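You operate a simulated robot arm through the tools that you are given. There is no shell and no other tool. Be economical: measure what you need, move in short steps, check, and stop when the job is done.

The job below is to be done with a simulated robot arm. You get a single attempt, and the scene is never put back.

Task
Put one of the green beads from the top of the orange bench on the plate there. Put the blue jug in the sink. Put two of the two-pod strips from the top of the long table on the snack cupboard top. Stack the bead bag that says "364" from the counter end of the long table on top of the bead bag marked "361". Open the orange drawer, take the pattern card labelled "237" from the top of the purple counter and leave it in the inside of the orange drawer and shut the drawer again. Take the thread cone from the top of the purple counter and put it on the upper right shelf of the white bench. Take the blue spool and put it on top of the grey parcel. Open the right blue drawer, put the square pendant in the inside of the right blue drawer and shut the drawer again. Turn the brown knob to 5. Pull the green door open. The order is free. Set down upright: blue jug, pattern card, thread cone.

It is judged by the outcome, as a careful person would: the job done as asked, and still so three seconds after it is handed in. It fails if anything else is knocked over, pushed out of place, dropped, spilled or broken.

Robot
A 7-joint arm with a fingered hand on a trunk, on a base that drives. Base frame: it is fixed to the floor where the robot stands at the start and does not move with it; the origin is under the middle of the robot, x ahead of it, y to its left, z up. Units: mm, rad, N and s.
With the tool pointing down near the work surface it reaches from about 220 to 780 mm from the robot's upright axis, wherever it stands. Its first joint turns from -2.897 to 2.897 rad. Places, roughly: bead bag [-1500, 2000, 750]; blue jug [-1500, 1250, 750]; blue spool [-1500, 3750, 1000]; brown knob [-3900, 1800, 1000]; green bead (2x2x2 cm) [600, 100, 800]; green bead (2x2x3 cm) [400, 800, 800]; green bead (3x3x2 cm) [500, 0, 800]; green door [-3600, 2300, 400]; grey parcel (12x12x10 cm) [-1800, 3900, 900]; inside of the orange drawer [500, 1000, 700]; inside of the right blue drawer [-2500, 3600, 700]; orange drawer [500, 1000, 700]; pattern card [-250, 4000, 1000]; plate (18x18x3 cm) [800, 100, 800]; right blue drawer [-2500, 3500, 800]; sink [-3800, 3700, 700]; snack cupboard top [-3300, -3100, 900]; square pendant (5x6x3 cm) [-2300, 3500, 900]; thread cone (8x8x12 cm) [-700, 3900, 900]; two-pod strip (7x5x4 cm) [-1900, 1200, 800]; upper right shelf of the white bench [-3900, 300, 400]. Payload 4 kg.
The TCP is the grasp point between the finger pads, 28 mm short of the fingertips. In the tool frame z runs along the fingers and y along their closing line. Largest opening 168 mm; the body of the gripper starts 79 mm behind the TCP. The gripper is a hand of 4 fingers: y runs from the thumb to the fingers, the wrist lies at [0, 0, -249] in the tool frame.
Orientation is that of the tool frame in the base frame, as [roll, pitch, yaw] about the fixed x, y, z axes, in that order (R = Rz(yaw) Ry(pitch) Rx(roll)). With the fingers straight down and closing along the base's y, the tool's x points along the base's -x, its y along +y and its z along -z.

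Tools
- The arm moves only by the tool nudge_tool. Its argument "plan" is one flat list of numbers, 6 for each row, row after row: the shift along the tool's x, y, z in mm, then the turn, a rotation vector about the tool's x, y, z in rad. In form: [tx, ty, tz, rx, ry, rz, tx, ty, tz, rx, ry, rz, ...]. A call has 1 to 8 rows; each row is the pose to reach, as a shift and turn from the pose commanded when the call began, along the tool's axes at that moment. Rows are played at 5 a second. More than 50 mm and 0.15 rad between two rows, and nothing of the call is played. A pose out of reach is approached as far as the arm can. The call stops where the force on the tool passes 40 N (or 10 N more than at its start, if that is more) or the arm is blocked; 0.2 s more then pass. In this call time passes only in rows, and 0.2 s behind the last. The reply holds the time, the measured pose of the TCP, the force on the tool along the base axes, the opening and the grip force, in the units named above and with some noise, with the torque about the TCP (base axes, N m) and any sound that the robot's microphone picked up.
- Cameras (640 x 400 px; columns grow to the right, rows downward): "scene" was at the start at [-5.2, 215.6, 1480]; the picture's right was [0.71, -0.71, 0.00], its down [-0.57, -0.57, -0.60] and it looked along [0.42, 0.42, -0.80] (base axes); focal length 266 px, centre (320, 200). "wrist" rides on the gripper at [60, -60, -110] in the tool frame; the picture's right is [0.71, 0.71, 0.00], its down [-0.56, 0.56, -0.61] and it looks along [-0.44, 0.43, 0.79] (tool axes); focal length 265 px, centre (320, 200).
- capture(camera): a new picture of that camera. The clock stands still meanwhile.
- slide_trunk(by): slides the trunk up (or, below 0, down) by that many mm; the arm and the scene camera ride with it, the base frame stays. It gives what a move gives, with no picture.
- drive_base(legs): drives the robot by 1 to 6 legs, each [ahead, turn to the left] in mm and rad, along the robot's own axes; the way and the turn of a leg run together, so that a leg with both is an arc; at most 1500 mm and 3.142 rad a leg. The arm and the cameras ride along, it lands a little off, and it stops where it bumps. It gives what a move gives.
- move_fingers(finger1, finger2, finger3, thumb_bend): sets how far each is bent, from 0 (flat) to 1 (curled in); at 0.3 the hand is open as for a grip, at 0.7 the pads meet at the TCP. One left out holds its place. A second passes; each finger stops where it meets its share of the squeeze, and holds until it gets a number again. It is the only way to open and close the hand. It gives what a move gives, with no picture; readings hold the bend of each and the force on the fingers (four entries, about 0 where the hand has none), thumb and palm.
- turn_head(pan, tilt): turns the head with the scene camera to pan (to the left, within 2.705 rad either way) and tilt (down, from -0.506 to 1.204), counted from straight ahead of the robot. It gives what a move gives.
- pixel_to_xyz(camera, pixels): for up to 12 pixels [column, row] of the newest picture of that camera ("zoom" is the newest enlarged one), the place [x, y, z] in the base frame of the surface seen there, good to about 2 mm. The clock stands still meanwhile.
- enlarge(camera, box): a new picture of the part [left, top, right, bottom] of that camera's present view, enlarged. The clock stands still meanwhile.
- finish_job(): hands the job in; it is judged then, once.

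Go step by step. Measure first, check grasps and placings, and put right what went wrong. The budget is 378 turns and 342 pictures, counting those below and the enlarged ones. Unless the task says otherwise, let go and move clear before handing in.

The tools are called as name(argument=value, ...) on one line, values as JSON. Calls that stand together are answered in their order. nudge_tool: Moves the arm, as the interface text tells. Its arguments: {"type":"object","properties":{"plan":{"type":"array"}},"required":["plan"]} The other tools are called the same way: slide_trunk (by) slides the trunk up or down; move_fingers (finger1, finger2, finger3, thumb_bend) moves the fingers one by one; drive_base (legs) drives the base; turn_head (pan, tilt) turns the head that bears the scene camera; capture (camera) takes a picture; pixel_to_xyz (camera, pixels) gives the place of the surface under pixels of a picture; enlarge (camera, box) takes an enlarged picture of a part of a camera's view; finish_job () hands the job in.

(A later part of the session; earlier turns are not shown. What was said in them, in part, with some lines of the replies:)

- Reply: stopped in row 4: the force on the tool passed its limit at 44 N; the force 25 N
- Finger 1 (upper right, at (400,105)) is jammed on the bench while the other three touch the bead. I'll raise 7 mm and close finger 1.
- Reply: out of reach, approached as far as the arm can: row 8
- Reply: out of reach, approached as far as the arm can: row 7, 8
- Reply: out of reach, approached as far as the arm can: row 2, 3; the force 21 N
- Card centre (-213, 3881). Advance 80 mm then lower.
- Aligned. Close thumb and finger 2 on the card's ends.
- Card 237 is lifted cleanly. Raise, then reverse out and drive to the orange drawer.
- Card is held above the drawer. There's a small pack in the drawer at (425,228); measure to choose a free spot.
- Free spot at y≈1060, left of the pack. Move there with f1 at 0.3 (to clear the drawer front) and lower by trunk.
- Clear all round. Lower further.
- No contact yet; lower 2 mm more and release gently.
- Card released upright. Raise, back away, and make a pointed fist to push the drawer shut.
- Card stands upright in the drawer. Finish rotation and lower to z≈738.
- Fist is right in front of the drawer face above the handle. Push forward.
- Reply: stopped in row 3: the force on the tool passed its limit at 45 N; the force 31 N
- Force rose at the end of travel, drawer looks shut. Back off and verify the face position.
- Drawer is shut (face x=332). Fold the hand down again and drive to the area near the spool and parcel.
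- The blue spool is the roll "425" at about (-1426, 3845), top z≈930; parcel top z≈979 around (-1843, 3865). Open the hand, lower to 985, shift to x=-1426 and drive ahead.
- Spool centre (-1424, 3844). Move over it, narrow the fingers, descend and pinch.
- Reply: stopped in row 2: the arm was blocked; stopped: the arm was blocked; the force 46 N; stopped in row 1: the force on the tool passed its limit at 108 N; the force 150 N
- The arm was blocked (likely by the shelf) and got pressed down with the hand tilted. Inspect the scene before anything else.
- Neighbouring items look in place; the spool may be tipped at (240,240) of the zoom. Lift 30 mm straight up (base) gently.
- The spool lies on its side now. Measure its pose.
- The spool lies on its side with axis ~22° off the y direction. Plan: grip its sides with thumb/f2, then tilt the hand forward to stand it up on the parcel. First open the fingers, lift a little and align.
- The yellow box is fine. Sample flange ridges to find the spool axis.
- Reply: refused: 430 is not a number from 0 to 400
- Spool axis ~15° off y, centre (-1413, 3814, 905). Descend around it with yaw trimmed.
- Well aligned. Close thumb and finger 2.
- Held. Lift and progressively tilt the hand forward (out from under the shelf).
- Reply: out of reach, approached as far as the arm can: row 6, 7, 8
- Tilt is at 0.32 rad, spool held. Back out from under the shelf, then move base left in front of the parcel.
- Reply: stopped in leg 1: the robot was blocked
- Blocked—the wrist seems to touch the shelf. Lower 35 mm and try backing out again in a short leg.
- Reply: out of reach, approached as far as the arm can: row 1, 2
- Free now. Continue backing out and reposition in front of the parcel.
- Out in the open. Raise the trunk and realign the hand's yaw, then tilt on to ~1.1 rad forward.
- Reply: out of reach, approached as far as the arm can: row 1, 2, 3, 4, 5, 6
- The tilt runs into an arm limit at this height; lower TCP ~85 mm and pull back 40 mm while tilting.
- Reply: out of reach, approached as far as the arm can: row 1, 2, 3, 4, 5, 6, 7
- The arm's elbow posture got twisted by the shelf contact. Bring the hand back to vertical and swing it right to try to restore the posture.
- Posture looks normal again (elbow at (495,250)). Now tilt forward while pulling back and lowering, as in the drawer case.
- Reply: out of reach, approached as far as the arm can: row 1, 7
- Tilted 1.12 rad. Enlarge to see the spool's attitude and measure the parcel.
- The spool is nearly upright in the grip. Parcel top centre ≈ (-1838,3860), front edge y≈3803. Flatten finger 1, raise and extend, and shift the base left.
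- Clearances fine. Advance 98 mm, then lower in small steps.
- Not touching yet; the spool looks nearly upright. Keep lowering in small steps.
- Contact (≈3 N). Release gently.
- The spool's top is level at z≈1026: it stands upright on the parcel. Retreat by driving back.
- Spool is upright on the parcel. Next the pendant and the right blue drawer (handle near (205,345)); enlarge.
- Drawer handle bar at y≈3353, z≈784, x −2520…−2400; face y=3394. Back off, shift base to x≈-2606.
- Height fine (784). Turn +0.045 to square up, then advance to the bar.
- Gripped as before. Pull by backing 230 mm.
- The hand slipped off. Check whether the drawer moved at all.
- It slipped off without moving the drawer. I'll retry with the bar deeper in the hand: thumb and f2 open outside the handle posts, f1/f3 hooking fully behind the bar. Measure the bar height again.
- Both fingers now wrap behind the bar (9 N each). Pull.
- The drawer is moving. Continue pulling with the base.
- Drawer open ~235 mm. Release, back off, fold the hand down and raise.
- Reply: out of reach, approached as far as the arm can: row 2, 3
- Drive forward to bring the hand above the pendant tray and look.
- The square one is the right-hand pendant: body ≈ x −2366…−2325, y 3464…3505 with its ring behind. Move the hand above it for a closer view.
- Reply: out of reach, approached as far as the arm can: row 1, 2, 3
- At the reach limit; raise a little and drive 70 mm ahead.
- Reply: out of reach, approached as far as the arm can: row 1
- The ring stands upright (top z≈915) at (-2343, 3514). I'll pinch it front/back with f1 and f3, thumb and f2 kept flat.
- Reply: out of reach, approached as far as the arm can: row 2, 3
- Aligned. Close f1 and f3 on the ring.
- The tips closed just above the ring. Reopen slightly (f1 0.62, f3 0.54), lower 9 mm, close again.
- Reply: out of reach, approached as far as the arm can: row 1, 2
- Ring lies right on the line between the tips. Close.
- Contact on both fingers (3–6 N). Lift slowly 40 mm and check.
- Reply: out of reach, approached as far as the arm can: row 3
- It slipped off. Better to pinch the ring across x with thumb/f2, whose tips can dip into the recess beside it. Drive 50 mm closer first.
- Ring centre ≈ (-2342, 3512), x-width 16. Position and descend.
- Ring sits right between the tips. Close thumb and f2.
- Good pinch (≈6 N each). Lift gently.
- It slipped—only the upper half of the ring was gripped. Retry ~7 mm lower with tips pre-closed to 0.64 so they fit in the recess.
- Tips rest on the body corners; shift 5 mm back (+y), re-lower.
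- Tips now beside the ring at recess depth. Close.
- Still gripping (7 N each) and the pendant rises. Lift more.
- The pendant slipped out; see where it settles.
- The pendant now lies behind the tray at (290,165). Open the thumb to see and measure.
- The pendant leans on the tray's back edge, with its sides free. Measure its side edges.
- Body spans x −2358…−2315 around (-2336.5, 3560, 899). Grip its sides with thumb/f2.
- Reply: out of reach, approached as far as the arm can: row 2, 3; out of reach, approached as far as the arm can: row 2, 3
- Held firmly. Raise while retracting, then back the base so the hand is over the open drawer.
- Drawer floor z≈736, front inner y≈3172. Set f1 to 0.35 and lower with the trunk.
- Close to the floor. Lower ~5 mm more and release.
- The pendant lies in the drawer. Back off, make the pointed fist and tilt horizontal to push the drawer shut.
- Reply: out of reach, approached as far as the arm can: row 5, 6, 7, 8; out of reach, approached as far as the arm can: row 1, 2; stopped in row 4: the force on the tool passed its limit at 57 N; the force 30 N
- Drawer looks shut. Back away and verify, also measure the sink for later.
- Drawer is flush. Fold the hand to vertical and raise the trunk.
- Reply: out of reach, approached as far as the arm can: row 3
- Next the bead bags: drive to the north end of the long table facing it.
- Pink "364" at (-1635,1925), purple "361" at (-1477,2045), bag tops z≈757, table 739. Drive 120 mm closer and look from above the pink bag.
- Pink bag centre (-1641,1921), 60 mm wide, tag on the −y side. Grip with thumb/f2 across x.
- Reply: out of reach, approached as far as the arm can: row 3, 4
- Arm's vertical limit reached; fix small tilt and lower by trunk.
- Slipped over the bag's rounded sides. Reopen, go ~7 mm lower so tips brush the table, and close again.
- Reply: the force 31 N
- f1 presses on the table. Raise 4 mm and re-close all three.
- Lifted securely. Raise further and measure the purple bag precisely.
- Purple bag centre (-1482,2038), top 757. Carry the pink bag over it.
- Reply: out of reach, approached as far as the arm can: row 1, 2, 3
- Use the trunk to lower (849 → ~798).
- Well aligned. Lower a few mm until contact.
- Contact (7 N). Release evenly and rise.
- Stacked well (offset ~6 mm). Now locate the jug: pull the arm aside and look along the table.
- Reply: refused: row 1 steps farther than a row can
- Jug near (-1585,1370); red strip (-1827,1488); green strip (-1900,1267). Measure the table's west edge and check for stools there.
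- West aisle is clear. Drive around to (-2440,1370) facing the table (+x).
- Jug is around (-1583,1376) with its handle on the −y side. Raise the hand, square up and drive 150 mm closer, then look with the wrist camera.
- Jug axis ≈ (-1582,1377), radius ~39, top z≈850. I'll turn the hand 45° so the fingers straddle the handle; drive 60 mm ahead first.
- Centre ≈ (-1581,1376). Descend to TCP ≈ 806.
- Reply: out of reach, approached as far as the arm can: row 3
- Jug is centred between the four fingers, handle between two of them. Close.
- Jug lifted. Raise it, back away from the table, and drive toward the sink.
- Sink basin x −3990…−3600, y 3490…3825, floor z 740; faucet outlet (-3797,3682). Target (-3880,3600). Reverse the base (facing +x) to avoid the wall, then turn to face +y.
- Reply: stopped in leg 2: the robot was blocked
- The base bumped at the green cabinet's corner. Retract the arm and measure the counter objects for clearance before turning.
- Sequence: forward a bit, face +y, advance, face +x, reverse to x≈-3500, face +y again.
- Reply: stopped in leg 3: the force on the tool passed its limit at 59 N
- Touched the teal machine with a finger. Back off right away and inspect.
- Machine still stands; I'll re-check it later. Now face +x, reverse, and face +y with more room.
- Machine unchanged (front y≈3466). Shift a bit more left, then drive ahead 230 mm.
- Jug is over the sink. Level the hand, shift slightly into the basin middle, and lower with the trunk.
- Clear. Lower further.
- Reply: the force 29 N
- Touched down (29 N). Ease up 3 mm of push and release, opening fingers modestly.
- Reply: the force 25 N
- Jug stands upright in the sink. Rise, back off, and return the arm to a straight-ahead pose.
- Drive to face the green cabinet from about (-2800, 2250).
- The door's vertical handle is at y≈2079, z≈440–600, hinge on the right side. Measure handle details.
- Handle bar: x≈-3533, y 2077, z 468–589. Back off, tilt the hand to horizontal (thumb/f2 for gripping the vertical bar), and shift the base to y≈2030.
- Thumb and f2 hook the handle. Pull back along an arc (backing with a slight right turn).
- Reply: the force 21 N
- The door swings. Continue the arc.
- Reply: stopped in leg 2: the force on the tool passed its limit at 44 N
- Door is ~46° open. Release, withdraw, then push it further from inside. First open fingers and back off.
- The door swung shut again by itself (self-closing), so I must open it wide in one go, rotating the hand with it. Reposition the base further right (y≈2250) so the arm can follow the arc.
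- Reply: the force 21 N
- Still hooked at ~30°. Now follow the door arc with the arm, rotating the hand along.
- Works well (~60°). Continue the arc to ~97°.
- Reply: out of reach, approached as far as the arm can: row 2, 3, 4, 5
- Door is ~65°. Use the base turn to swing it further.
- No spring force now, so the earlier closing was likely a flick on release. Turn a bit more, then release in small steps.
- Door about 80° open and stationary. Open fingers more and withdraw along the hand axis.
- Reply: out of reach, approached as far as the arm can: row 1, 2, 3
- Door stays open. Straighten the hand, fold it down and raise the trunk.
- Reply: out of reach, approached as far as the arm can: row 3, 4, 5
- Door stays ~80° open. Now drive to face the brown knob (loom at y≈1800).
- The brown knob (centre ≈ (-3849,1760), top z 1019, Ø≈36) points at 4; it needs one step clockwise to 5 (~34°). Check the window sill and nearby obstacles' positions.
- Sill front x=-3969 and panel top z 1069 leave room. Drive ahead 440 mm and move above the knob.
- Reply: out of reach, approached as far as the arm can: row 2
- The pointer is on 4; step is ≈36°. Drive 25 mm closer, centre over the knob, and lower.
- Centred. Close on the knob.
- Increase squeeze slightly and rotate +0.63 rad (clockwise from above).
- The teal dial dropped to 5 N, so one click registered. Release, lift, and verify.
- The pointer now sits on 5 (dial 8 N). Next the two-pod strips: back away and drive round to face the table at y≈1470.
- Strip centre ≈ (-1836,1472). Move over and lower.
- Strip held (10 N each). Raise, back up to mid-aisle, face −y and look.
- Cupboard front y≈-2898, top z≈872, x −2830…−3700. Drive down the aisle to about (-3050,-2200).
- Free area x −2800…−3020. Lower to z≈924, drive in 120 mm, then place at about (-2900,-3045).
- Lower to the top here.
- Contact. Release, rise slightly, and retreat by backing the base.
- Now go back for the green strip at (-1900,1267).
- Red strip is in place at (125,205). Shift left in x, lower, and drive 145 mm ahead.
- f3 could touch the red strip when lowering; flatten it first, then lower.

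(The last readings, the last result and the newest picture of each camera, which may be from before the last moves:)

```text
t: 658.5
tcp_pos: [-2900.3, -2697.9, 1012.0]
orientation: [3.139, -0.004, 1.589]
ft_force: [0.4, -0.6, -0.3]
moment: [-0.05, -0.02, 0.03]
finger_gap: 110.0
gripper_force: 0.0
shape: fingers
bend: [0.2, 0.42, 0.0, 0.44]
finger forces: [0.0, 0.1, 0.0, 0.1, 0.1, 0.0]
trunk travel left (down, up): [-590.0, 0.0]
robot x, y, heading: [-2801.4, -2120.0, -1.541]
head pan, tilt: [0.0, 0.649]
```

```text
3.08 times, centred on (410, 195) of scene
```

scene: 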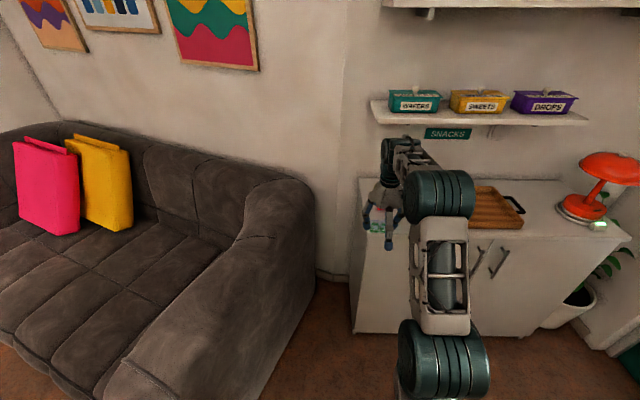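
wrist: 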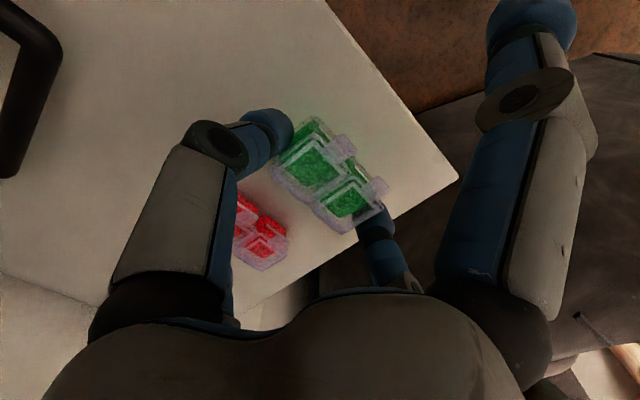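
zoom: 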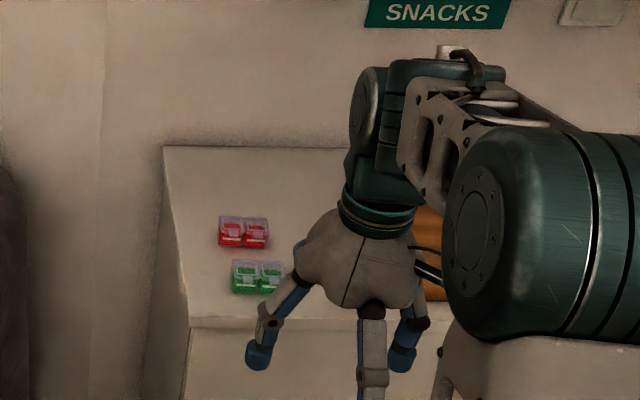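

Both strips are on the cupboard top. Next inspect the white bench's upper right shelf: drive to (-2700,300) and face it.

drive_base(legs=[[0, 3.07], [1211, 0], [1211, 0], [0, 1.61]])

turn_head(pan=0.0, tilt=0.6)

capture(camera="scene")

```text
t: 681.4
tcp_pos: [-3274.6, 433.1, 1011.5]
orientation: [3.14, -0.004, -0.037]
ft_force: [-0.7, 0.1, -0.3]
moment: [0.0, 0.0, -0.01]
finger_gap: 109.9
gripper_force: 0.1
shape: fingers
bend: [0.2, 0.42, 0.0, 0.44]
finger forces: [0.0, 0.0, 0.0, 0.0, 0.1, 0.1]
trunk travel left (down, up): [-590.0, 0.0]
robot x, y, heading: [-2697.5, 299.8, 3.117]
head pan, tilt: [0.0, 0.649]
```

```text
t: 682.1
tcp_pos: [-3275.4, 433.5, 1011.3]
orientation: [3.14, -0.004, -0.037]
ft_force: [-0.1, -0.2, -0.4]
moment: [0.0, 0.01, 0.0]
finger_gap: 109.7
gripper_force: 0.2
shape: fingers
bend: [0.2, 0.42, 0.0, 0.44]
finger forces: [0.1, 0.1, 0.1, 0.0, 0.0, 0.0]
trunk travel left (down, up): [-590.0, 0.0]
robot x, y, heading: [-2698.3, 303.1, 3.116]
head pan, tilt: [0.0, 0.6]
```

```text
95 pictures are left
```

scene: 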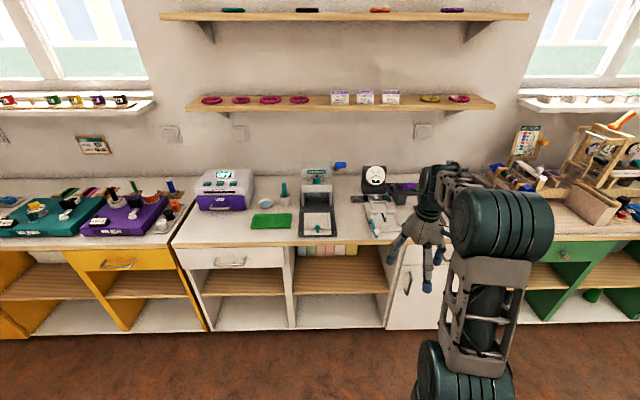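

enlarge(camera="scene", box=[180, 225, 400, 335])

pixel_to_xyz(camera="zoom", pixels=[[350, 175], [400, 175], [560, 185], [450, 160], [560, 150], [350, 55], [560, 60], [460, 100], [500, 75], [450, 280], [350, 100], [590, 100]])

```text
2.91 times, centred on (290, 280) of scene
```

zoom: 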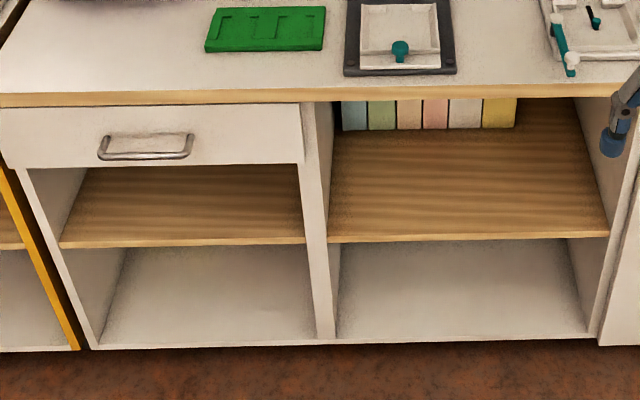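

```text
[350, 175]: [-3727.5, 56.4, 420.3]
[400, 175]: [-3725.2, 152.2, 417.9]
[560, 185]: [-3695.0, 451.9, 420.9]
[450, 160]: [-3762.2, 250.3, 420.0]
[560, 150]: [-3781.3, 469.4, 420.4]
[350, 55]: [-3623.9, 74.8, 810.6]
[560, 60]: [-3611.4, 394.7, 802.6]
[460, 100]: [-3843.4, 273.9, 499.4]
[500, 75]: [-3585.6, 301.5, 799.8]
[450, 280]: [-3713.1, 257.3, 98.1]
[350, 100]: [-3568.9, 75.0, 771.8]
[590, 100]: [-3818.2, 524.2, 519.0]
```

The shelf is at z=420 with a 350 mm high opening; a forward-tilted hand (≈0.5 rad) can both pick the cone and place it upright near the front. Drive to the purple counter for the cone.

drive_base(legs=[[0, -1.545], [1200, 0], [1200, 0], [0, -1.571], [965, 0], [965, 0]])

drive_base(legs=[[0, 1.571], [200, 0]])

turn_head(pan=0.0, tilt=0.5)

capture(camera="scene")

```text
t: 710.8
tcp_pos: [-178.3, 2551.8, 1010.7]
orientation: [3.14, -0.003, 3.107]
ft_force: [-0.7, 0.2, -0.1]
moment: [0.03, -0.02, 0.02]
finger_gap: 110.0
gripper_force: 0.1
shape: fingers
bend: [0.2, 0.42, 0.0, 0.44]
finger forces: [0.1, 0.1, 0.0, 0.0, 0.0, 0.1]
trunk travel left (down, up): [-590.0, 0.0]
robot x, y, heading: [-751.8, 2684.3, -0.023]
head pan, tilt: [0.0, 0.6]
```

```text
t: 716.2
tcp_pos: [-621.3, 3454.7, 1010.4]
orientation: [3.14, -0.005, -1.606]
ft_force: [0.5, 0.2, -1.3]
moment: [0.0, 0.01, -0.01]
finger_gap: 110.2
gripper_force: 0.0
shape: fingers
bend: [0.2, 0.42, 0.0, 0.44]
finger forces: [0.0, 0.0, 0.0, 0.1, 0.1, 0.0]
trunk travel left (down, up): [-590.0, 0.0]
robot x, y, heading: [-749.9, 2875.0, 1.549]
head pan, tilt: [0.0, 0.6]
```

```text
t: 716.9
tcp_pos: [-620.5, 3455.5, 1010.7]
orientation: [3.139, -0.002, -1.605]
ft_force: [-0.1, 0.0, -0.8]
moment: [0.0, -0.02, 0.01]
finger_gap: 109.9
gripper_force: 0.0
shape: fingers
bend: [0.2, 0.42, 0.0, 0.44]
finger forces: [0.0, 0.0, 0.0, 0.0, 0.0, 0.0]
trunk travel left (down, up): [-590.0, 0.0]
robot x, y, heading: [-751.4, 2877.9, 1.55]
head pan, tilt: [0.0, 0.499]
```

```text
93 pictures are left
```

scene: 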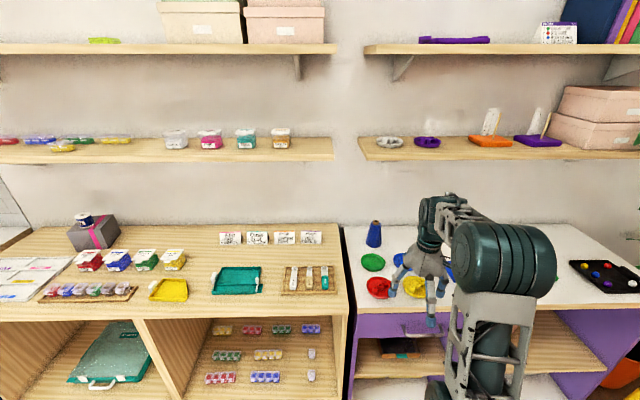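

enlarge(camera="scene", box=[340, 205, 440, 300])

pixel_to_xyz(camera="zoom", pixels=[[212, 90], [212, 130], [212, 165], [190, 160], [236, 160], [212, 75], [205, 240], [205, 215], [250, 330], [330, 200]])

```text
4.21 times, centred on (390, 252) of scene
```

zoom: 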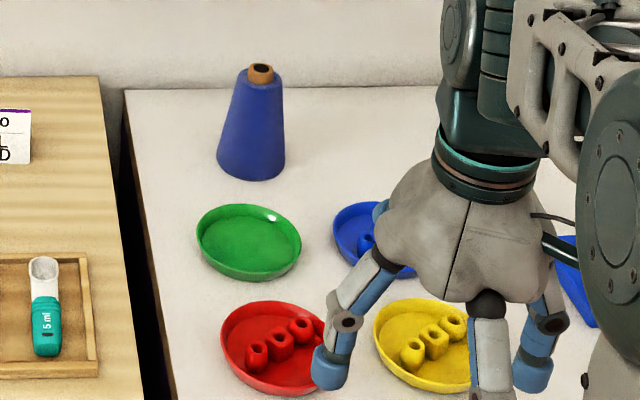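

```text
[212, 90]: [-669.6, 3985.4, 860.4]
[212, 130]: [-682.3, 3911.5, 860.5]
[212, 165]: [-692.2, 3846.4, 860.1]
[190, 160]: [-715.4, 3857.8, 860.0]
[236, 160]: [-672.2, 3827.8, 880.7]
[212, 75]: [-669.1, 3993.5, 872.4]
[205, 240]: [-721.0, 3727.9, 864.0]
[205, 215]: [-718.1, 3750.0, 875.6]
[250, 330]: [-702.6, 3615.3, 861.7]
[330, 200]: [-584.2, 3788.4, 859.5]
```

pixel_to_xyz(camera="zoom", pixels=[[250, 175], [250, 150], [252, 120], [260, 90], [260, 70], [222, 160], [282, 160], [236, 100], [283, 100], [255, 205], [260, 240], [295, 245]])

```text
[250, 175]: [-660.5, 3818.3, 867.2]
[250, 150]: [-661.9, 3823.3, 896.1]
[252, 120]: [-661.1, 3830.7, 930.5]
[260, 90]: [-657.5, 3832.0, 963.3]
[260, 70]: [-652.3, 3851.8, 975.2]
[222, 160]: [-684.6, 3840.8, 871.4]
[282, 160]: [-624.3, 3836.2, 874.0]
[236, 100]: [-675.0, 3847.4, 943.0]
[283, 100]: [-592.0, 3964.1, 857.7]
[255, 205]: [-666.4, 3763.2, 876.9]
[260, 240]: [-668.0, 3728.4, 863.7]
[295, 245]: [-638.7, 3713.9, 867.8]
```

Cone axis ≈ (-655,3855), base r≈36, top z 977. Set fingers, tilt 0.5 rad forward, extend and lower to z≈988.

move_fingers(finger1=0.36, finger2=0.36, finger3=0.12, thumb_bend=0.36)

drive_base(legs=[[0, 0.021]])

nudge_tool(plan=[-27, 6, 5, 0, -0.125, 0, -55, 12, 10, 0, -0.25, 0, -82, 18, 16, 0, -0.375, 0, -110, 22, 22, 0, -0.5, 0])

capture(camera="scene")

```text
t: 717.9
tcp_pos: [-620.3, 3455.7, 1011.0]
orientation: [3.14, -0.002, -1.603]
ft_force: [-0.2, -0.3, 0.3]
moment: [0.0, -0.01, -0.01]
finger_gap: 99.9
gripper_force: 0.1
shape: fingers
bend: [0.36, 0.36, 0.12, 0.36]
finger forces: [0.0, 0.0, 0.1, 0.0, 0.0, 0.1]
trunk travel left (down, up): [-590.0, 0.0]
robot x, y, heading: [-750.4, 2879.4, 1.553]
head pan, tilt: [0.0, 0.499]
```

```text
t: 718.6
tcp_pos: [-632.9, 3457.1, 1011.6]
orientation: [3.14, -0.004, -1.583]
ft_force: [-1.3, -0.3, -0.4]
moment: [-0.03, -0.02, -0.02]
finger_gap: 99.9
gripper_force: 0.1
shape: fingers
bend: [0.36, 0.36, 0.12, 0.36]
finger forces: [0.1, 0.1, 0.0, 0.0, 0.1, 0.0]
trunk travel left (down, up): [-590.0, 0.0]
robot x, y, heading: [-750.7, 2881.4, 1.571]
head pan, tilt: [0.0, 0.499]
```

```text
t: 719.6
tcp_pos: [-653.0, 3570.3, 990.4]
orientation: [3.14, 0.496, -1.587]
ft_force: [0.4, 0.6, 0.6]
moment: [0.04, -0.02, -0.02]
finger_gap: 99.8
gripper_force: 0.1
shape: fingers
bend: [0.36, 0.36, 0.12, 0.36]
finger forces: [0.0, 0.0, 0.0, 0.1, 0.0, 0.0]
trunk travel left (down, up): [-590.0, 0.0]
robot x, y, heading: [-750.0, 2878.7, 1.565]
head pan, tilt: [0.0, 0.499]
```

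```text
91 pictures are left
```

scene: 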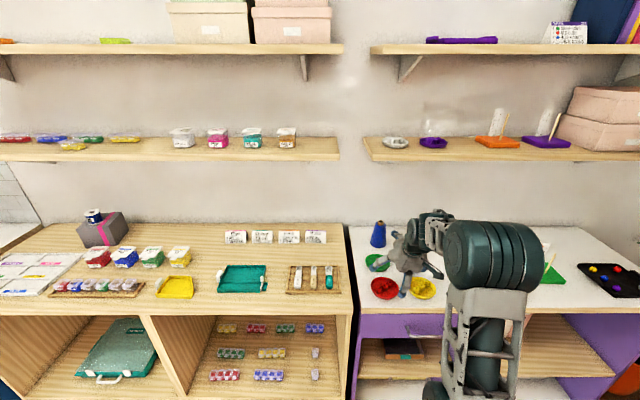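

drive_base(legs=[[200, 0]])

capture(camera="wrist")

enlarge(camera="scene", box=[340, 160, 520, 310])

```text
t: 721.2
tcp_pos: [-655.4, 3771.1, 990.8]
orientation: [3.14, 0.495, -1.58]
ft_force: [0.7, -0.2, -0.6]
moment: [-0.02, -0.02, 0.01]
finger_gap: 99.8
gripper_force: 0.1
shape: fingers
bend: [0.36, 0.36, 0.12, 0.36]
finger forces: [0.1, 0.0, 0.0, 0.0, 0.2, 0.1]
trunk travel left (down, up): [-590.0, 0.0]
robot x, y, heading: [-744.9, 3081.9, 1.573]
head pan, tilt: [0.0, 0.499]
```

```text
90 pictures are left
```

wrist: 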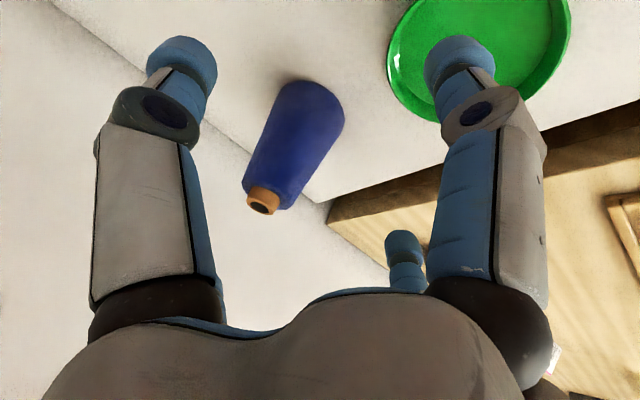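

```text
2.67 times, centred on (430, 235) of scene
```

zoom: 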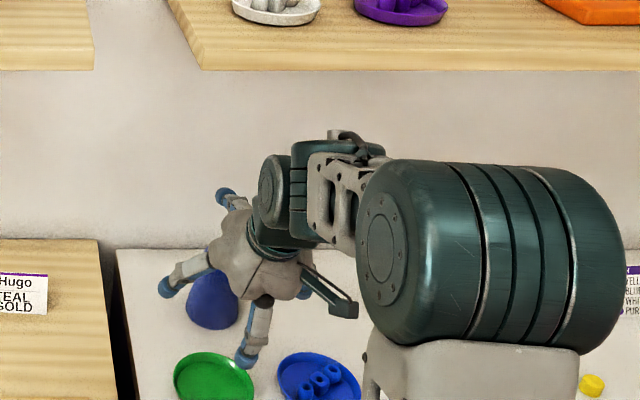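

pixel_to_xyz(camera="wrist", pixels=[[262, 195], [250, 205], [275, 210], [300, 140], [345, 110], [270, 150], [320, 160], [290, 85], [262, 210]])

```text
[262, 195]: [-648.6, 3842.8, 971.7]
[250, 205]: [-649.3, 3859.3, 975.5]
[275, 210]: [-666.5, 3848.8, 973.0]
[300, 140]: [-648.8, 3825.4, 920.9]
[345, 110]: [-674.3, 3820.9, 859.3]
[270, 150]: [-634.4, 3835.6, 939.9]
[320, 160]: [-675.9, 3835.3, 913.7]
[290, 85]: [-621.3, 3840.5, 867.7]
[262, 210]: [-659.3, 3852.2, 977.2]
```

Aligned (x≈-656). Drive 72 mm further, then lower 56 mm.

drive_base(legs=[[72, 0]])

capture(camera="wrist")

```text
t: 722.3
tcp_pos: [-654.4, 3842.4, 989.2]
orientation: [3.139, 0.496, -1.583]
ft_force: [-0.3, 0.0, 0.4]
moment: [-0.03, 0.04, -0.01]
finger_gap: 99.5
gripper_force: 0.2
shape: fingers
bend: [0.36, 0.36, 0.12, 0.36]
finger forces: [0.0, 0.0, 0.0, 0.0, 0.0, 0.0]
trunk travel left (down, up): [-590.0, 0.0]
robot x, y, heading: [-749.3, 3153.9, 1.572]
head pan, tilt: [0.0, 0.499]
```

```text
88 pictures are left
```

wrist: 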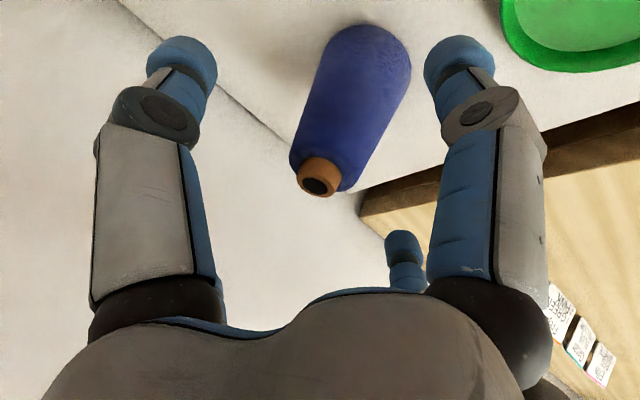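

nudge_tool(plan=[10, 0, 18, 0, 0, 0, 19, 0, 35, 0, 0, 0, 26, 0, 48, 0, 0, 0])

capture(camera="wrist")

enlarge(camera="scene", box=[340, 180, 500, 320])

```text
t: 723.1
tcp_pos: [-655.0, 3841.2, 932.8]
orientation: [3.139, 0.496, -1.584]
ft_force: [-0.1, 0.6, 0.0]
moment: [0.03, -0.01, -0.03]
finger_gap: 99.7
gripper_force: 0.0
shape: fingers
bend: [0.36, 0.36, 0.12, 0.36]
finger forces: [0.0, 0.0, 0.0, 0.0, 0.0, 0.1]
trunk travel left (down, up): [-590.0, 0.0]
robot x, y, heading: [-750.1, 3150.4, 1.567]
head pan, tilt: [0.0, 0.499]
```

```text
87 pictures are left
```

wrist: 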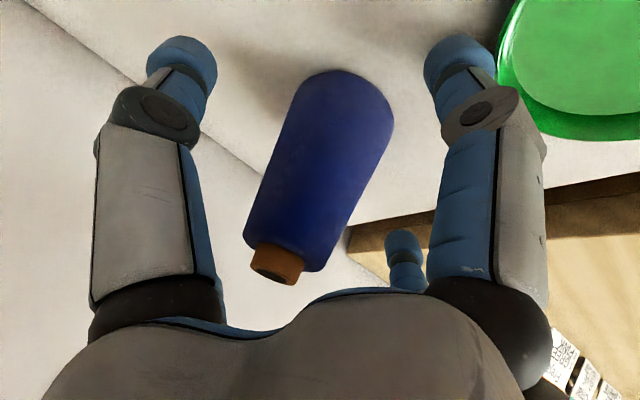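

```text
2.86 times, centred on (420, 250) of scene
```

zoom: 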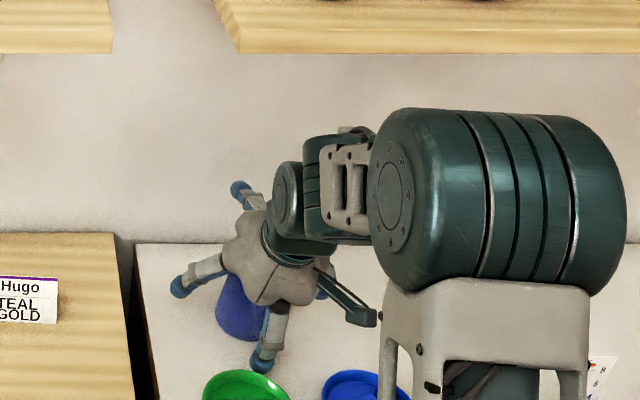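

Cone between thumb and f2. Close them.

move_fingers(finger2=0.66, thumb_bend=0.66)

capture(camera="wrist")

```text
t: 724.1
tcp_pos: [-654.5, 3841.1, 933.7]
orientation: [3.14, 0.495, -1.585]
ft_force: [1.3, -0.3, 1.6]
moment: [0.06, 0.0, -0.03]
finger_gap: 72.8
gripper_force: 10.6
shape: fingers
bend: [0.36, 0.55, 0.12, 0.59]
finger forces: [0.0, 10.1, 0.0, 0.0, 11.6, 0.0]
trunk travel left (down, up): [-590.0, 0.0]
robot x, y, heading: [-750.9, 3154.0, 1.568]
head pan, tilt: [0.0, 0.499]
```

```text
85 pictures are left
```

wrist: 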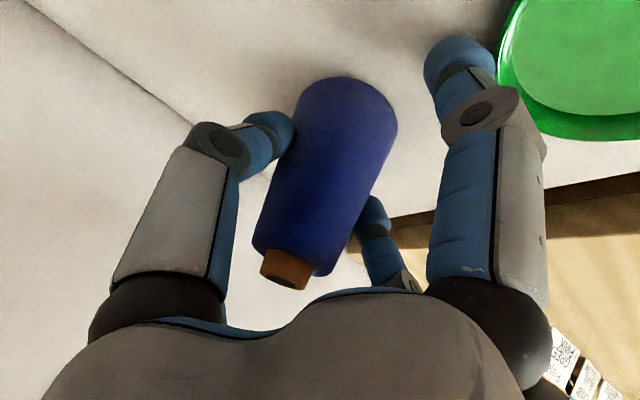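

nudge_tool(plan=[-5, 0, -9, 0, 0, 0, -12, 0, -22, 0, 0, 0, -22, 0, -41, 0, 0, 0])

capture(camera="wrist")

enlarge(camera="scene", box=[340, 180, 500, 320])

```text
t: 724.9
tcp_pos: [-655.8, 3841.9, 981.0]
orientation: [-3.141, 0.493, -1.584]
ft_force: [0.1, 0.6, -1.1]
moment: [-0.02, 0.03, -0.02]
finger_gap: 72.3
gripper_force: 10.2
shape: fingers
bend: [0.36, 0.55, 0.12, 0.6]
finger forces: [0.0, 10.2, 0.0, 0.1, 10.0, 0.1]
trunk travel left (down, up): [-590.0, 0.0]
robot x, y, heading: [-748.6, 3155.5, 1.576]
head pan, tilt: [0.0, 0.499]
```

```text
84 pictures are left
```

wrist: 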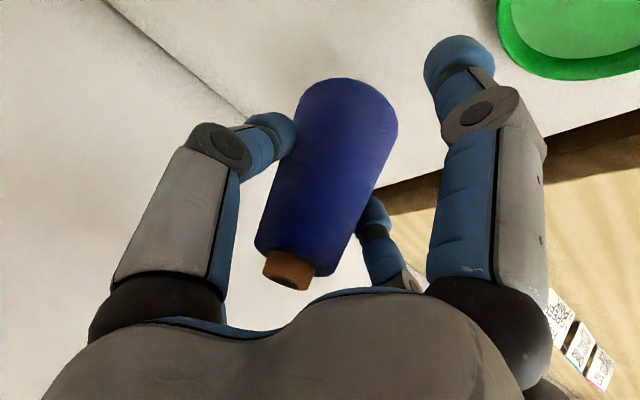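

```text
2.86 times, centred on (420, 250) of scene
```

zoom: 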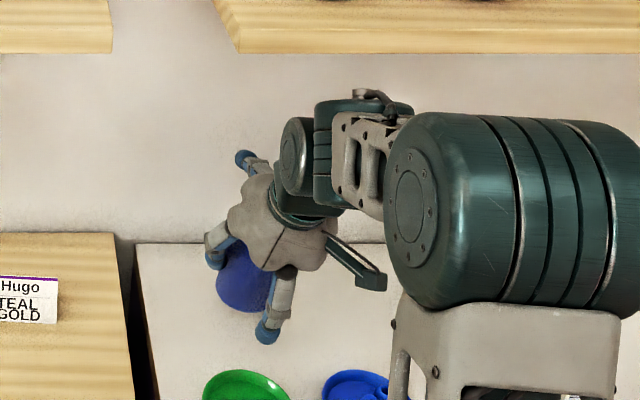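

Cone is held upright. Back out and drive to the white bench.

drive_base(legs=[[-400, 0], [0, 1.571], [975, 0], [975, 0], [0, 1.571], [1225, 0]])

drive_base(legs=[[1225, 0], [0, -1.571]])

capture(camera="scene")

capture(camera="wrist")

```text
t: 750.1
tcp_pos: [-2772.8, 788.8, 980.4]
orientation: [3.14, 0.496, 1.56]
ft_force: [0.3, -0.5, -1.5]
moment: [0.03, -0.01, -0.01]
finger_gap: 72.1
gripper_force: 10.6
shape: fingers
bend: [0.36, 0.55, 0.12, 0.6]
finger forces: [0.0, 10.2, 0.1, 0.0, 10.0, 0.0]
trunk travel left (down, up): [-590.0, 0.0]
robot x, y, heading: [-2679.9, 1478.2, -1.568]
head pan, tilt: [0.0, 0.499]
```

```text
t: 760.1
tcp_pos: [-3373.6, 378.1, 980.3]
orientation: [3.14, 0.495, -0.049]
ft_force: [0.0, 0.4, -2.1]
moment: [0.03, -0.01, -0.06]
finger_gap: 72.0
gripper_force: 10.4
shape: fingers
bend: [0.36, 0.55, 0.12, 0.6]
finger forces: [0.0, 10.2, 0.1, 0.0, 10.0, 0.0]
trunk travel left (down, up): [-590.0, 0.0]
robot x, y, heading: [-2691.2, 262.2, 3.101]
head pan, tilt: [0.0, 0.499]
```

```text
82 pictures are left
```

scene: 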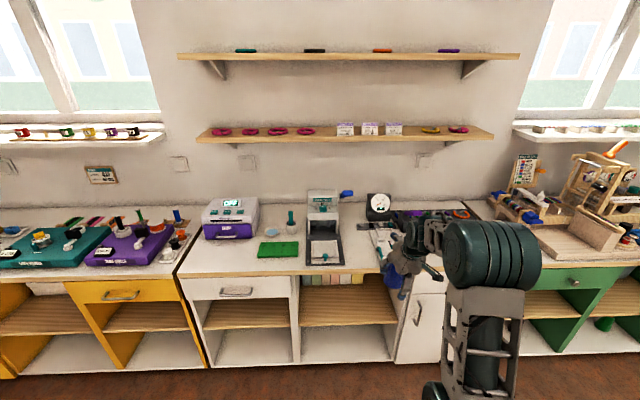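

```text
81 pictures are left
```

wrist: 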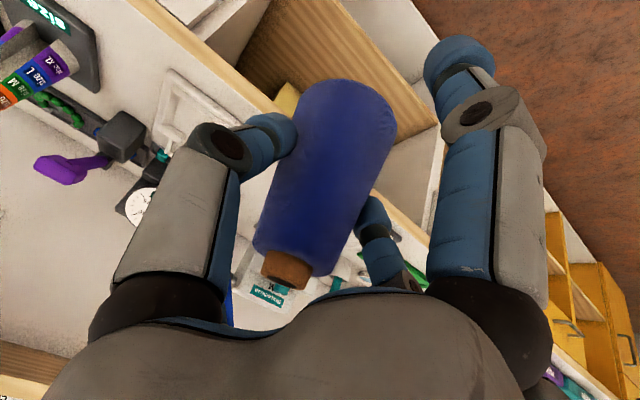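

Measure the shelf's front edge and bench-top edge precisely before lowering.

turn_head(pan=0.0, tilt=0.7)

enlarge(camera="scene", box=[280, 220, 420, 330])

pixel_to_xyz(camera="zoom", pixels=[[200, 240], [200, 246], [200, 230], [300, 245], [400, 245], [200, 95], [200, 110], [200, 85], [300, 210], [110, 200], [430, 150], [250, 140]])

```text
t: 760.9
tcp_pos: [-3373.8, 376.6, 981.1]
orientation: [3.139, 0.494, -0.049]
ft_force: [0.2, -0.9, -1.6]
moment: [0.0, -0.01, 0.01]
finger_gap: 72.2
gripper_force: 10.0
shape: fingers
bend: [0.36, 0.55, 0.12, 0.6]
finger forces: [0.1, 10.1, 0.0, 0.0, 10.0, 0.1]
trunk travel left (down, up): [-590.0, 0.0]
robot x, y, heading: [-2686.2, 257.9, 3.102]
head pan, tilt: [0.0, 0.7]
```

```text
3.64 times, centred on (350, 275) of scene
```

zoom: 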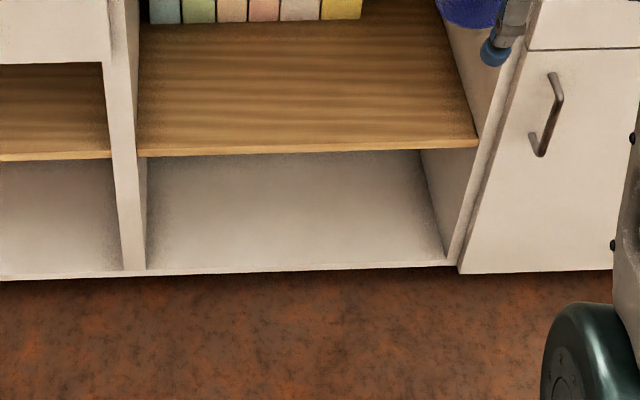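

```text
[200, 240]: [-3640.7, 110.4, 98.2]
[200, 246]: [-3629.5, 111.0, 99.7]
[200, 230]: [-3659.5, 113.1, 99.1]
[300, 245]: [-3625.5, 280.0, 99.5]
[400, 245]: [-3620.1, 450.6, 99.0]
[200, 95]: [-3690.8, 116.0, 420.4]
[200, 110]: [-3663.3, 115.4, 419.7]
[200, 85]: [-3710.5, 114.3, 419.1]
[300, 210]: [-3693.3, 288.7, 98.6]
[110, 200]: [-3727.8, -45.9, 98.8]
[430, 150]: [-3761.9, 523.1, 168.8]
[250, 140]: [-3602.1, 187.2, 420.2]
```

Shelf front x≈-3588; wrist clearance computes fine. Square up, shift left 50 mm, and lower the trunk to z≈515.

drive_base(legs=[[0, 0.04]])

nudge_tool(plan=[0, 25, 0, 0, 0, 0, 0, 50, 0, 0, 0, 0])

slide_trunk(by=-462)

capture(camera="scene")

```text
t: 761.7
tcp_pos: [-3379.6, 349.1, 981.0]
orientation: [3.139, 0.496, -0.007]
ft_force: [0.4, -0.1, -1.6]
moment: [0.05, -0.02, -0.03]
finger_gap: 72.4
gripper_force: 9.5
shape: fingers
bend: [0.36, 0.55, 0.12, 0.6]
finger forces: [0.1, 10.0, 0.1, 0.1, 10.0, 0.0]
trunk travel left (down, up): [-590.0, 0.0]
robot x, y, heading: [-2686.1, 260.8, -3.136]
head pan, tilt: [0.0, 0.7]
```

```text
t: 762.3
tcp_pos: [-3378.6, 296.6, 981.0]
orientation: [3.141, 0.495, -0.007]
ft_force: [-0.1, -0.2, -1.1]
moment: [-0.01, -0.03, -0.04]
finger_gap: 72.1
gripper_force: 10.0
shape: fingers
bend: [0.36, 0.55, 0.12, 0.6]
finger forces: [0.0, 10.0, 0.1, 0.1, 10.0, 0.0]
trunk travel left (down, up): [-590.0, 0.0]
robot x, y, heading: [-2690.7, 256.5, -3.134]
head pan, tilt: [0.0, 0.7]
```

```text
refused: -462 is not a number from -400 to 400
```

```text
79 pictures are left
```

scene: 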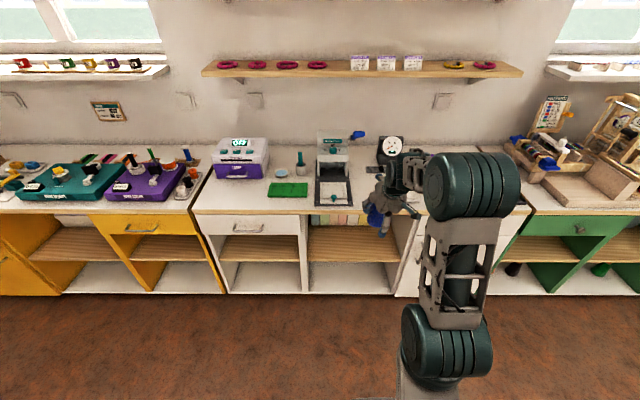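

slide_trunk(by=-400)

slide_trunk(by=-62)

drive_base(legs=[[120, 0]])

capture(camera="scene")

capture(camera="wrist")

```text
t: 766.1
tcp_pos: [-3380.7, 298.4, 581.0]
orientation: [3.14, 0.496, -0.009]
ft_force: [0.3, -0.5, -0.9]
moment: [0.0, 0.02, 0.0]
finger_gap: 72.2
gripper_force: 10.1
shape: fingers
bend: [0.36, 0.55, 0.12, 0.6]
finger forces: [0.1, 10.1, 0.1, 0.1, 10.0, 0.0]
trunk travel left (down, up): [-190.0, 400.0]
robot x, y, heading: [-2687.8, 256.4, -3.132]
head pan, tilt: [0.0, 0.7]
```

```text
t: 767.1
tcp_pos: [-3379.2, 298.6, 518.4]
orientation: [3.14, 0.495, -0.009]
ft_force: [-0.1, -0.4, -1.4]
moment: [0.04, -0.03, -0.01]
finger_gap: 71.6
gripper_force: 9.4
shape: fingers
bend: [0.36, 0.55, 0.12, 0.6]
finger forces: [0.1, 10.1, 0.1, 0.1, 10.0, 0.1]
trunk travel left (down, up): [-128.0, 462.0]
robot x, y, heading: [-2689.3, 257.1, -3.133]
head pan, tilt: [0.0, 0.7]
```

```text
t: 768.3
tcp_pos: [-3498.4, 297.3, 518.8]
orientation: [3.141, 0.496, -0.009]
ft_force: [0.0, -0.7, -0.9]
moment: [0.01, -0.05, 0.0]
finger_gap: 72.1
gripper_force: 10.3
shape: fingers
bend: [0.36, 0.55, 0.12, 0.6]
finger forces: [0.1, 10.1, 0.0, 0.0, 10.0, 0.0]
trunk travel left (down, up): [-128.0, 462.0]
robot x, y, heading: [-2808.7, 258.2, -3.132]
head pan, tilt: [0.0, 0.7]
```

```text
78 pictures are left
```

scene: 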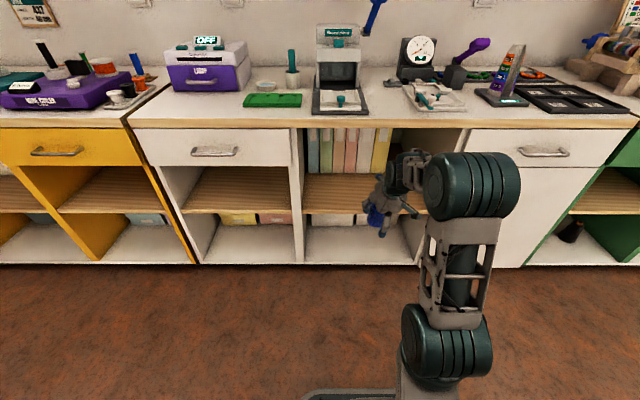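

```text
77 pictures are left
```

wrist: 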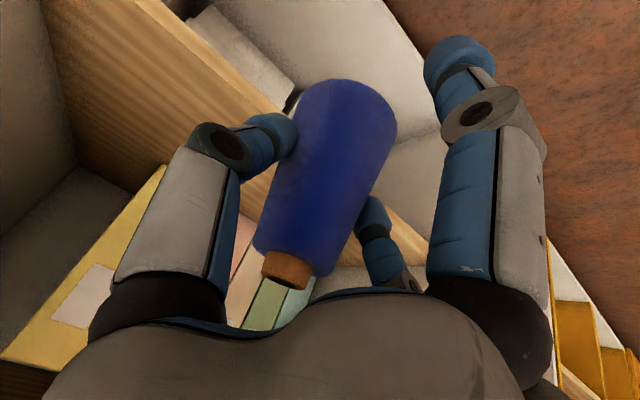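

drive_base(legs=[[95, 0]])

drive_base(legs=[[42, 0]])

capture(camera="wrist")

enlarge(camera="scene", box=[300, 110, 460, 270])

```text
t: 769.5
tcp_pos: [-3592.9, 298.0, 518.6]
orientation: [3.14, 0.493, -0.007]
ft_force: [0.3, -0.1, -1.6]
moment: [0.01, 0.01, 0.0]
finger_gap: 72.2
gripper_force: 9.9
shape: fingers
bend: [0.36, 0.55, 0.12, 0.6]
finger forces: [0.0, 10.0, 0.1, 0.0, 10.0, 0.0]
trunk travel left (down, up): [-128.0, 462.0]
robot x, y, heading: [-2901.3, 257.9, -3.138]
head pan, tilt: [0.0, 0.7]
```

```text
t: 770.4
tcp_pos: [-3634.4, 298.2, 517.9]
orientation: [3.139, 0.493, -0.01]
ft_force: [-0.6, -1.1, -2.1]
moment: [0.0, -0.02, 0.01]
finger_gap: 72.0
gripper_force: 10.4
shape: fingers
bend: [0.36, 0.55, 0.12, 0.6]
finger forces: [0.1, 10.1, 0.1, 0.0, 9.9, 0.1]
trunk travel left (down, up): [-128.0, 462.0]
robot x, y, heading: [-2948.7, 259.9, -3.14]
head pan, tilt: [0.0, 0.7]
```

```text
76 pictures are left
```

wrist: 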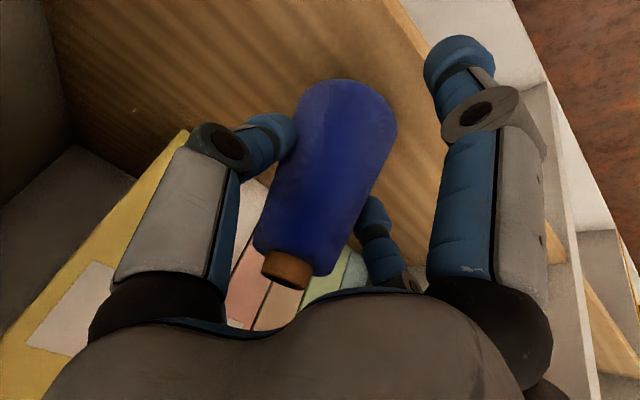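

```text
2.50 times, centred on (380, 190) of scene
```

zoom: 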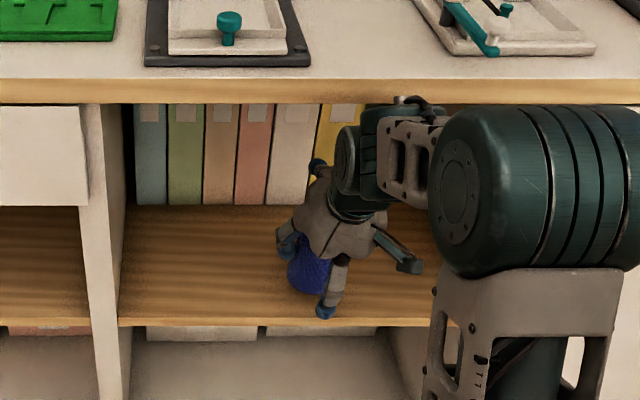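

Lower with the trunk 20 mm, then small steps to contact.

slide_trunk(by=-20)

slide_trunk(by=-4)

slide_trunk(by=-2)

```text
t: 771.0
tcp_pos: [-3635.1, 297.3, 498.0]
orientation: [3.142, 0.493, -0.009]
ft_force: [1.0, -0.7, -1.6]
moment: [0.01, -0.02, 0.0]
finger_gap: 72.2
gripper_force: 10.1
shape: fingers
bend: [0.36, 0.55, 0.12, 0.6]
finger forces: [0.1, 10.1, 0.1, 0.0, 9.9, 0.0]
trunk travel left (down, up): [-108.0, 482.0]
robot x, y, heading: [-2946.3, 259.0, -3.142]
head pan, tilt: [0.0, 0.7]
```

```text
t: 771.6
tcp_pos: [-3634.8, 298.5, 495.2]
orientation: [3.14, 0.495, -0.01]
ft_force: [-0.5, -0.5, -1.1]
moment: [0.02, 0.0, 0.01]
finger_gap: 72.1
gripper_force: 9.7
shape: fingers
bend: [0.36, 0.55, 0.12, 0.6]
finger forces: [0.0, 10.1, 0.0, 0.1, 9.9, 0.1]
trunk travel left (down, up): [-104.0, 486.0]
robot x, y, heading: [-2944.2, 257.9, -3.138]
head pan, tilt: [0.0, 0.7]
```

```text
t: 772.1
tcp_pos: [-3636.6, 298.0, 493.5]
orientation: [3.14, 0.495, -0.01]
ft_force: [2.4, 0.7, 4.2]
moment: [-0.14, -0.04, 0.03]
finger_gap: 71.8
gripper_force: 11.2
shape: fingers
bend: [0.36, 0.55, 0.12, 0.6]
finger forces: [0.0, 10.6, 0.0, 0.1, 11.1, 0.1]
trunk travel left (down, up): [-102.0, 488.0]
robot x, y, heading: [-2943.1, 259.9, -3.142]
head pan, tilt: [0.0, 0.7]
```

Contact (4 N). Release gradually and check.

move_fingers(finger2=0.5, thumb_bend=0.52)

move_fingers(finger2=0.36, thumb_bend=0.36)

capture(camera="wrist")

pixel_to_xyz(camera="wrist", pixels=[[285, 265], [275, 275], [300, 275], [290, 285], [335, 90], [310, 180]])

```text
t: 773.1
tcp_pos: [-3634.9, 298.1, 492.6]
orientation: [3.141, 0.495, -0.012]
ft_force: [-0.9, 0.0, -0.2]
moment: [-0.05, -0.03, 0.01]
finger_gap: 78.9
gripper_force: 0.0
shape: fingers
bend: [0.36, 0.5, 0.12, 0.52]
finger forces: [0.0, 0.0, 0.0, 0.0, 0.0, 0.1]
trunk travel left (down, up): [-102.0, 488.0]
robot x, y, heading: [-2944.5, 260.0, -3.144]
head pan, tilt: [0.0, 0.7]
```

```text
t: 774.1
tcp_pos: [-3635.2, 297.7, 494.1]
orientation: [3.138, 0.495, -0.011]
ft_force: [0.2, -0.3, 0.3]
moment: [0.01, -0.01, 0.02]
finger_gap: 99.8
gripper_force: 0.1
shape: fingers
bend: [0.36, 0.36, 0.12, 0.36]
finger forces: [0.0, 0.1, 0.1, 0.1, 0.1, 0.1]
trunk travel left (down, up): [-102.0, 488.0]
robot x, y, heading: [-2947.1, 255.0, -3.138]
head pan, tilt: [0.0, 0.7]
```

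```text
74 pictures are left
```

wrist: 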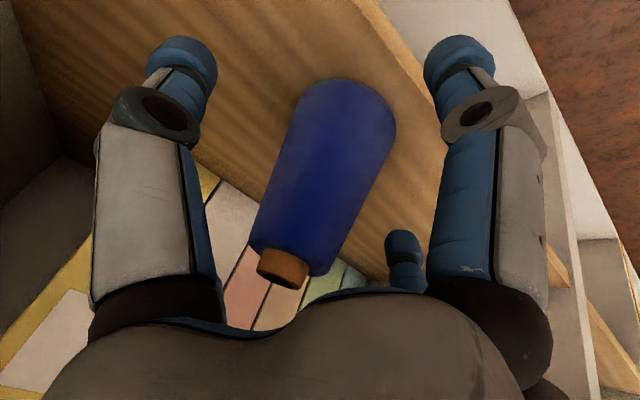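

```text
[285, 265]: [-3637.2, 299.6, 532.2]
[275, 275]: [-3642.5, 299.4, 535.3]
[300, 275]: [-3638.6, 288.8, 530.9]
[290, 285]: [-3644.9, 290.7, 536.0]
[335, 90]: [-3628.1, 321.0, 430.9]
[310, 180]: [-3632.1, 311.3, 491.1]
```

Cone stands upright. Flatten f3, raise 20 mm, and back out straight.

move_fingers(finger3=0.0)

slide_trunk(by=20)

drive_base(legs=[[-300, 0]])

capture(camera="scene")

```text
t: 775.1
tcp_pos: [-3635.2, 297.6, 493.3]
orientation: [3.139, 0.495, -0.011]
ft_force: [0.6, -0.7, -0.5]
moment: [0.01, 0.0, -0.01]
finger_gap: 99.6
gripper_force: 0.1
shape: fingers
bend: [0.36, 0.36, 0.0, 0.36]
finger forces: [0.1, 0.0, 0.0, 0.0, 0.0, 0.0]
trunk travel left (down, up): [-102.0, 488.0]
robot x, y, heading: [-2946.6, 262.5, -3.143]
head pan, tilt: [0.0, 0.7]
```

```text
t: 775.8
tcp_pos: [-3635.8, 297.7, 514.1]
orientation: [3.141, 0.493, -0.011]
ft_force: [-0.2, 0.3, -0.5]
moment: [0.03, 0.0, -0.03]
finger_gap: 99.6
gripper_force: 0.0
shape: fingers
bend: [0.36, 0.36, 0.0, 0.36]
finger forces: [0.2, 0.0, 0.0, 0.0, 0.0, 0.0]
trunk travel left (down, up): [-122.0, 468.0]
robot x, y, heading: [-2946.7, 252.8, -3.138]
head pan, tilt: [0.0, 0.7]
```

```text
t: 777.8
tcp_pos: [-3331.9, 295.6, 513.1]
orientation: [3.14, 0.496, -0.002]
ft_force: [0.5, 0.0, 0.1]
moment: [-0.01, -0.01, 0.05]
finger_gap: 99.8
gripper_force: 0.0
shape: fingers
bend: [0.36, 0.36, 0.0, 0.36]
finger forces: [0.0, 0.0, 0.1, 0.0, 0.0, 0.0]
trunk travel left (down, up): [-122.0, 468.0]
robot x, y, heading: [-2643.6, 260.3, -3.136]
head pan, tilt: [0.0, 0.7]
```

```text
73 pictures are left
```

scene: 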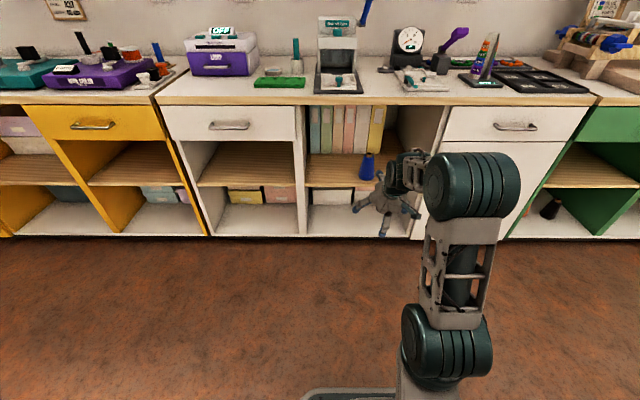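

The cone stands on the shelf. Verify the green door is still open and the blue drawer is shut.

slide_trunk(by=300)

turn_head(pan=-1.0, tilt=0.3)

capture(camera="scene")

```text
t: 780.8
tcp_pos: [-3332.6, 295.4, 812.8]
orientation: [3.141, 0.493, -0.003]
ft_force: [-0.3, 0.1, -0.1]
moment: [0.01, 0.0, 0.0]
finger_gap: 99.8
gripper_force: 0.0
shape: fingers
bend: [0.36, 0.36, 0.0, 0.36]
finger forces: [0.1, 0.0, 0.0, 0.0, 0.0, 0.0]
trunk travel left (down, up): [-422.0, 168.0]
robot x, y, heading: [-2641.1, 259.3, -3.135]
head pan, tilt: [0.0, 0.7]
```

```text
t: 782.1
tcp_pos: [-3332.4, 295.7, 813.9]
orientation: [3.14, 0.493, -0.004]
ft_force: [0.2, 0.3, 0.4]
moment: [-0.03, -0.03, -0.01]
finger_gap: 99.7
gripper_force: 0.2
shape: fingers
bend: [0.36, 0.36, 0.0, 0.36]
finger forces: [0.1, 0.1, 0.0, 0.0, 0.1, 0.0]
trunk travel left (down, up): [-422.0, 168.0]
robot x, y, heading: [-2641.4, 255.5, -3.13]
head pan, tilt: [-1.0, 0.3]
```

```text
72 pictures are left
```

scene: 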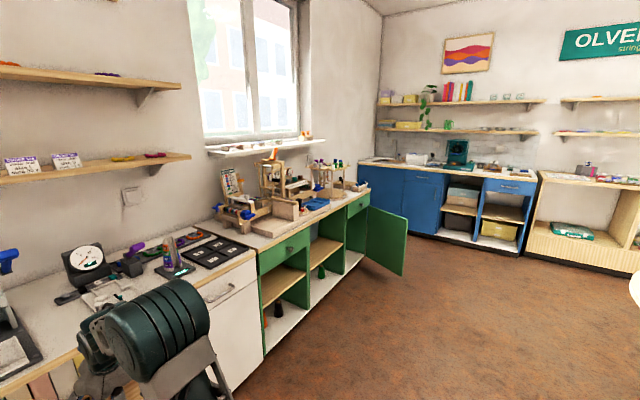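

enlarge(camera="scene", box=[440, 130, 620, 260])

pixel_to_xyz(camera="zoom", pixels=[[200, 200], [300, 215], [160, 195], [180, 170], [250, 185], [530, 115]])

```text
3.08 times, centred on (530, 195) of scene
```

zoom: 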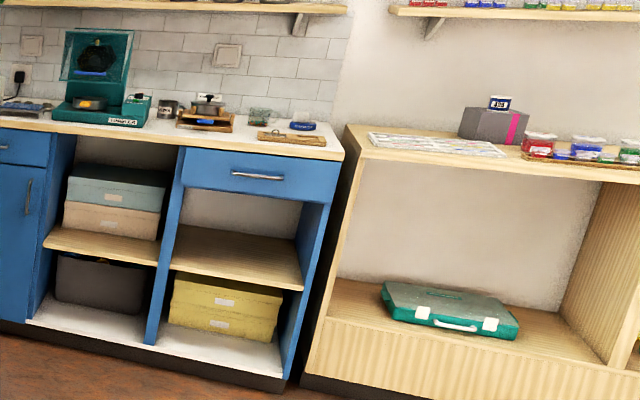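

```text
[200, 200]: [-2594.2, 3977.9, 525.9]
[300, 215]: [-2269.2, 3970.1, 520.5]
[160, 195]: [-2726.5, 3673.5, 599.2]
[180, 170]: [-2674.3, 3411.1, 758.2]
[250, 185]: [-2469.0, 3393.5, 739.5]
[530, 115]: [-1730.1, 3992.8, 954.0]
```

Drawer face is flush at y≈3394, the spool stands on the parcel, the door is open and the hand is clear; everything asked has been done. Handing in.

finish_job()

```text
The job is handed in.
```

I finished every item on the list and handed the job in, and nothing else looked knocked over or out of place in the pictures I took.

- **Blue spool:** it tipped over while I was picking it up. I stood it upright again on the grey parcel.
- **Square pendant:** it slipped once and fell beside its tray before I got it into the drawer.
- **Contacts:** my wrist touched a shelf, my base bumped the green cabinet, and a finger touched the teal machine near the sink. The machine hadn't shifted when I re-measured it. I saw no change at the shelf or cabinet but didn't measure them.
- **Green door:** it swung shut after my first pull. It now stands about 75–80° open and was still open at my last look.
- **Brown knob:** I set it to 5 on the scale around the knob; its own dial now reads 8 N.
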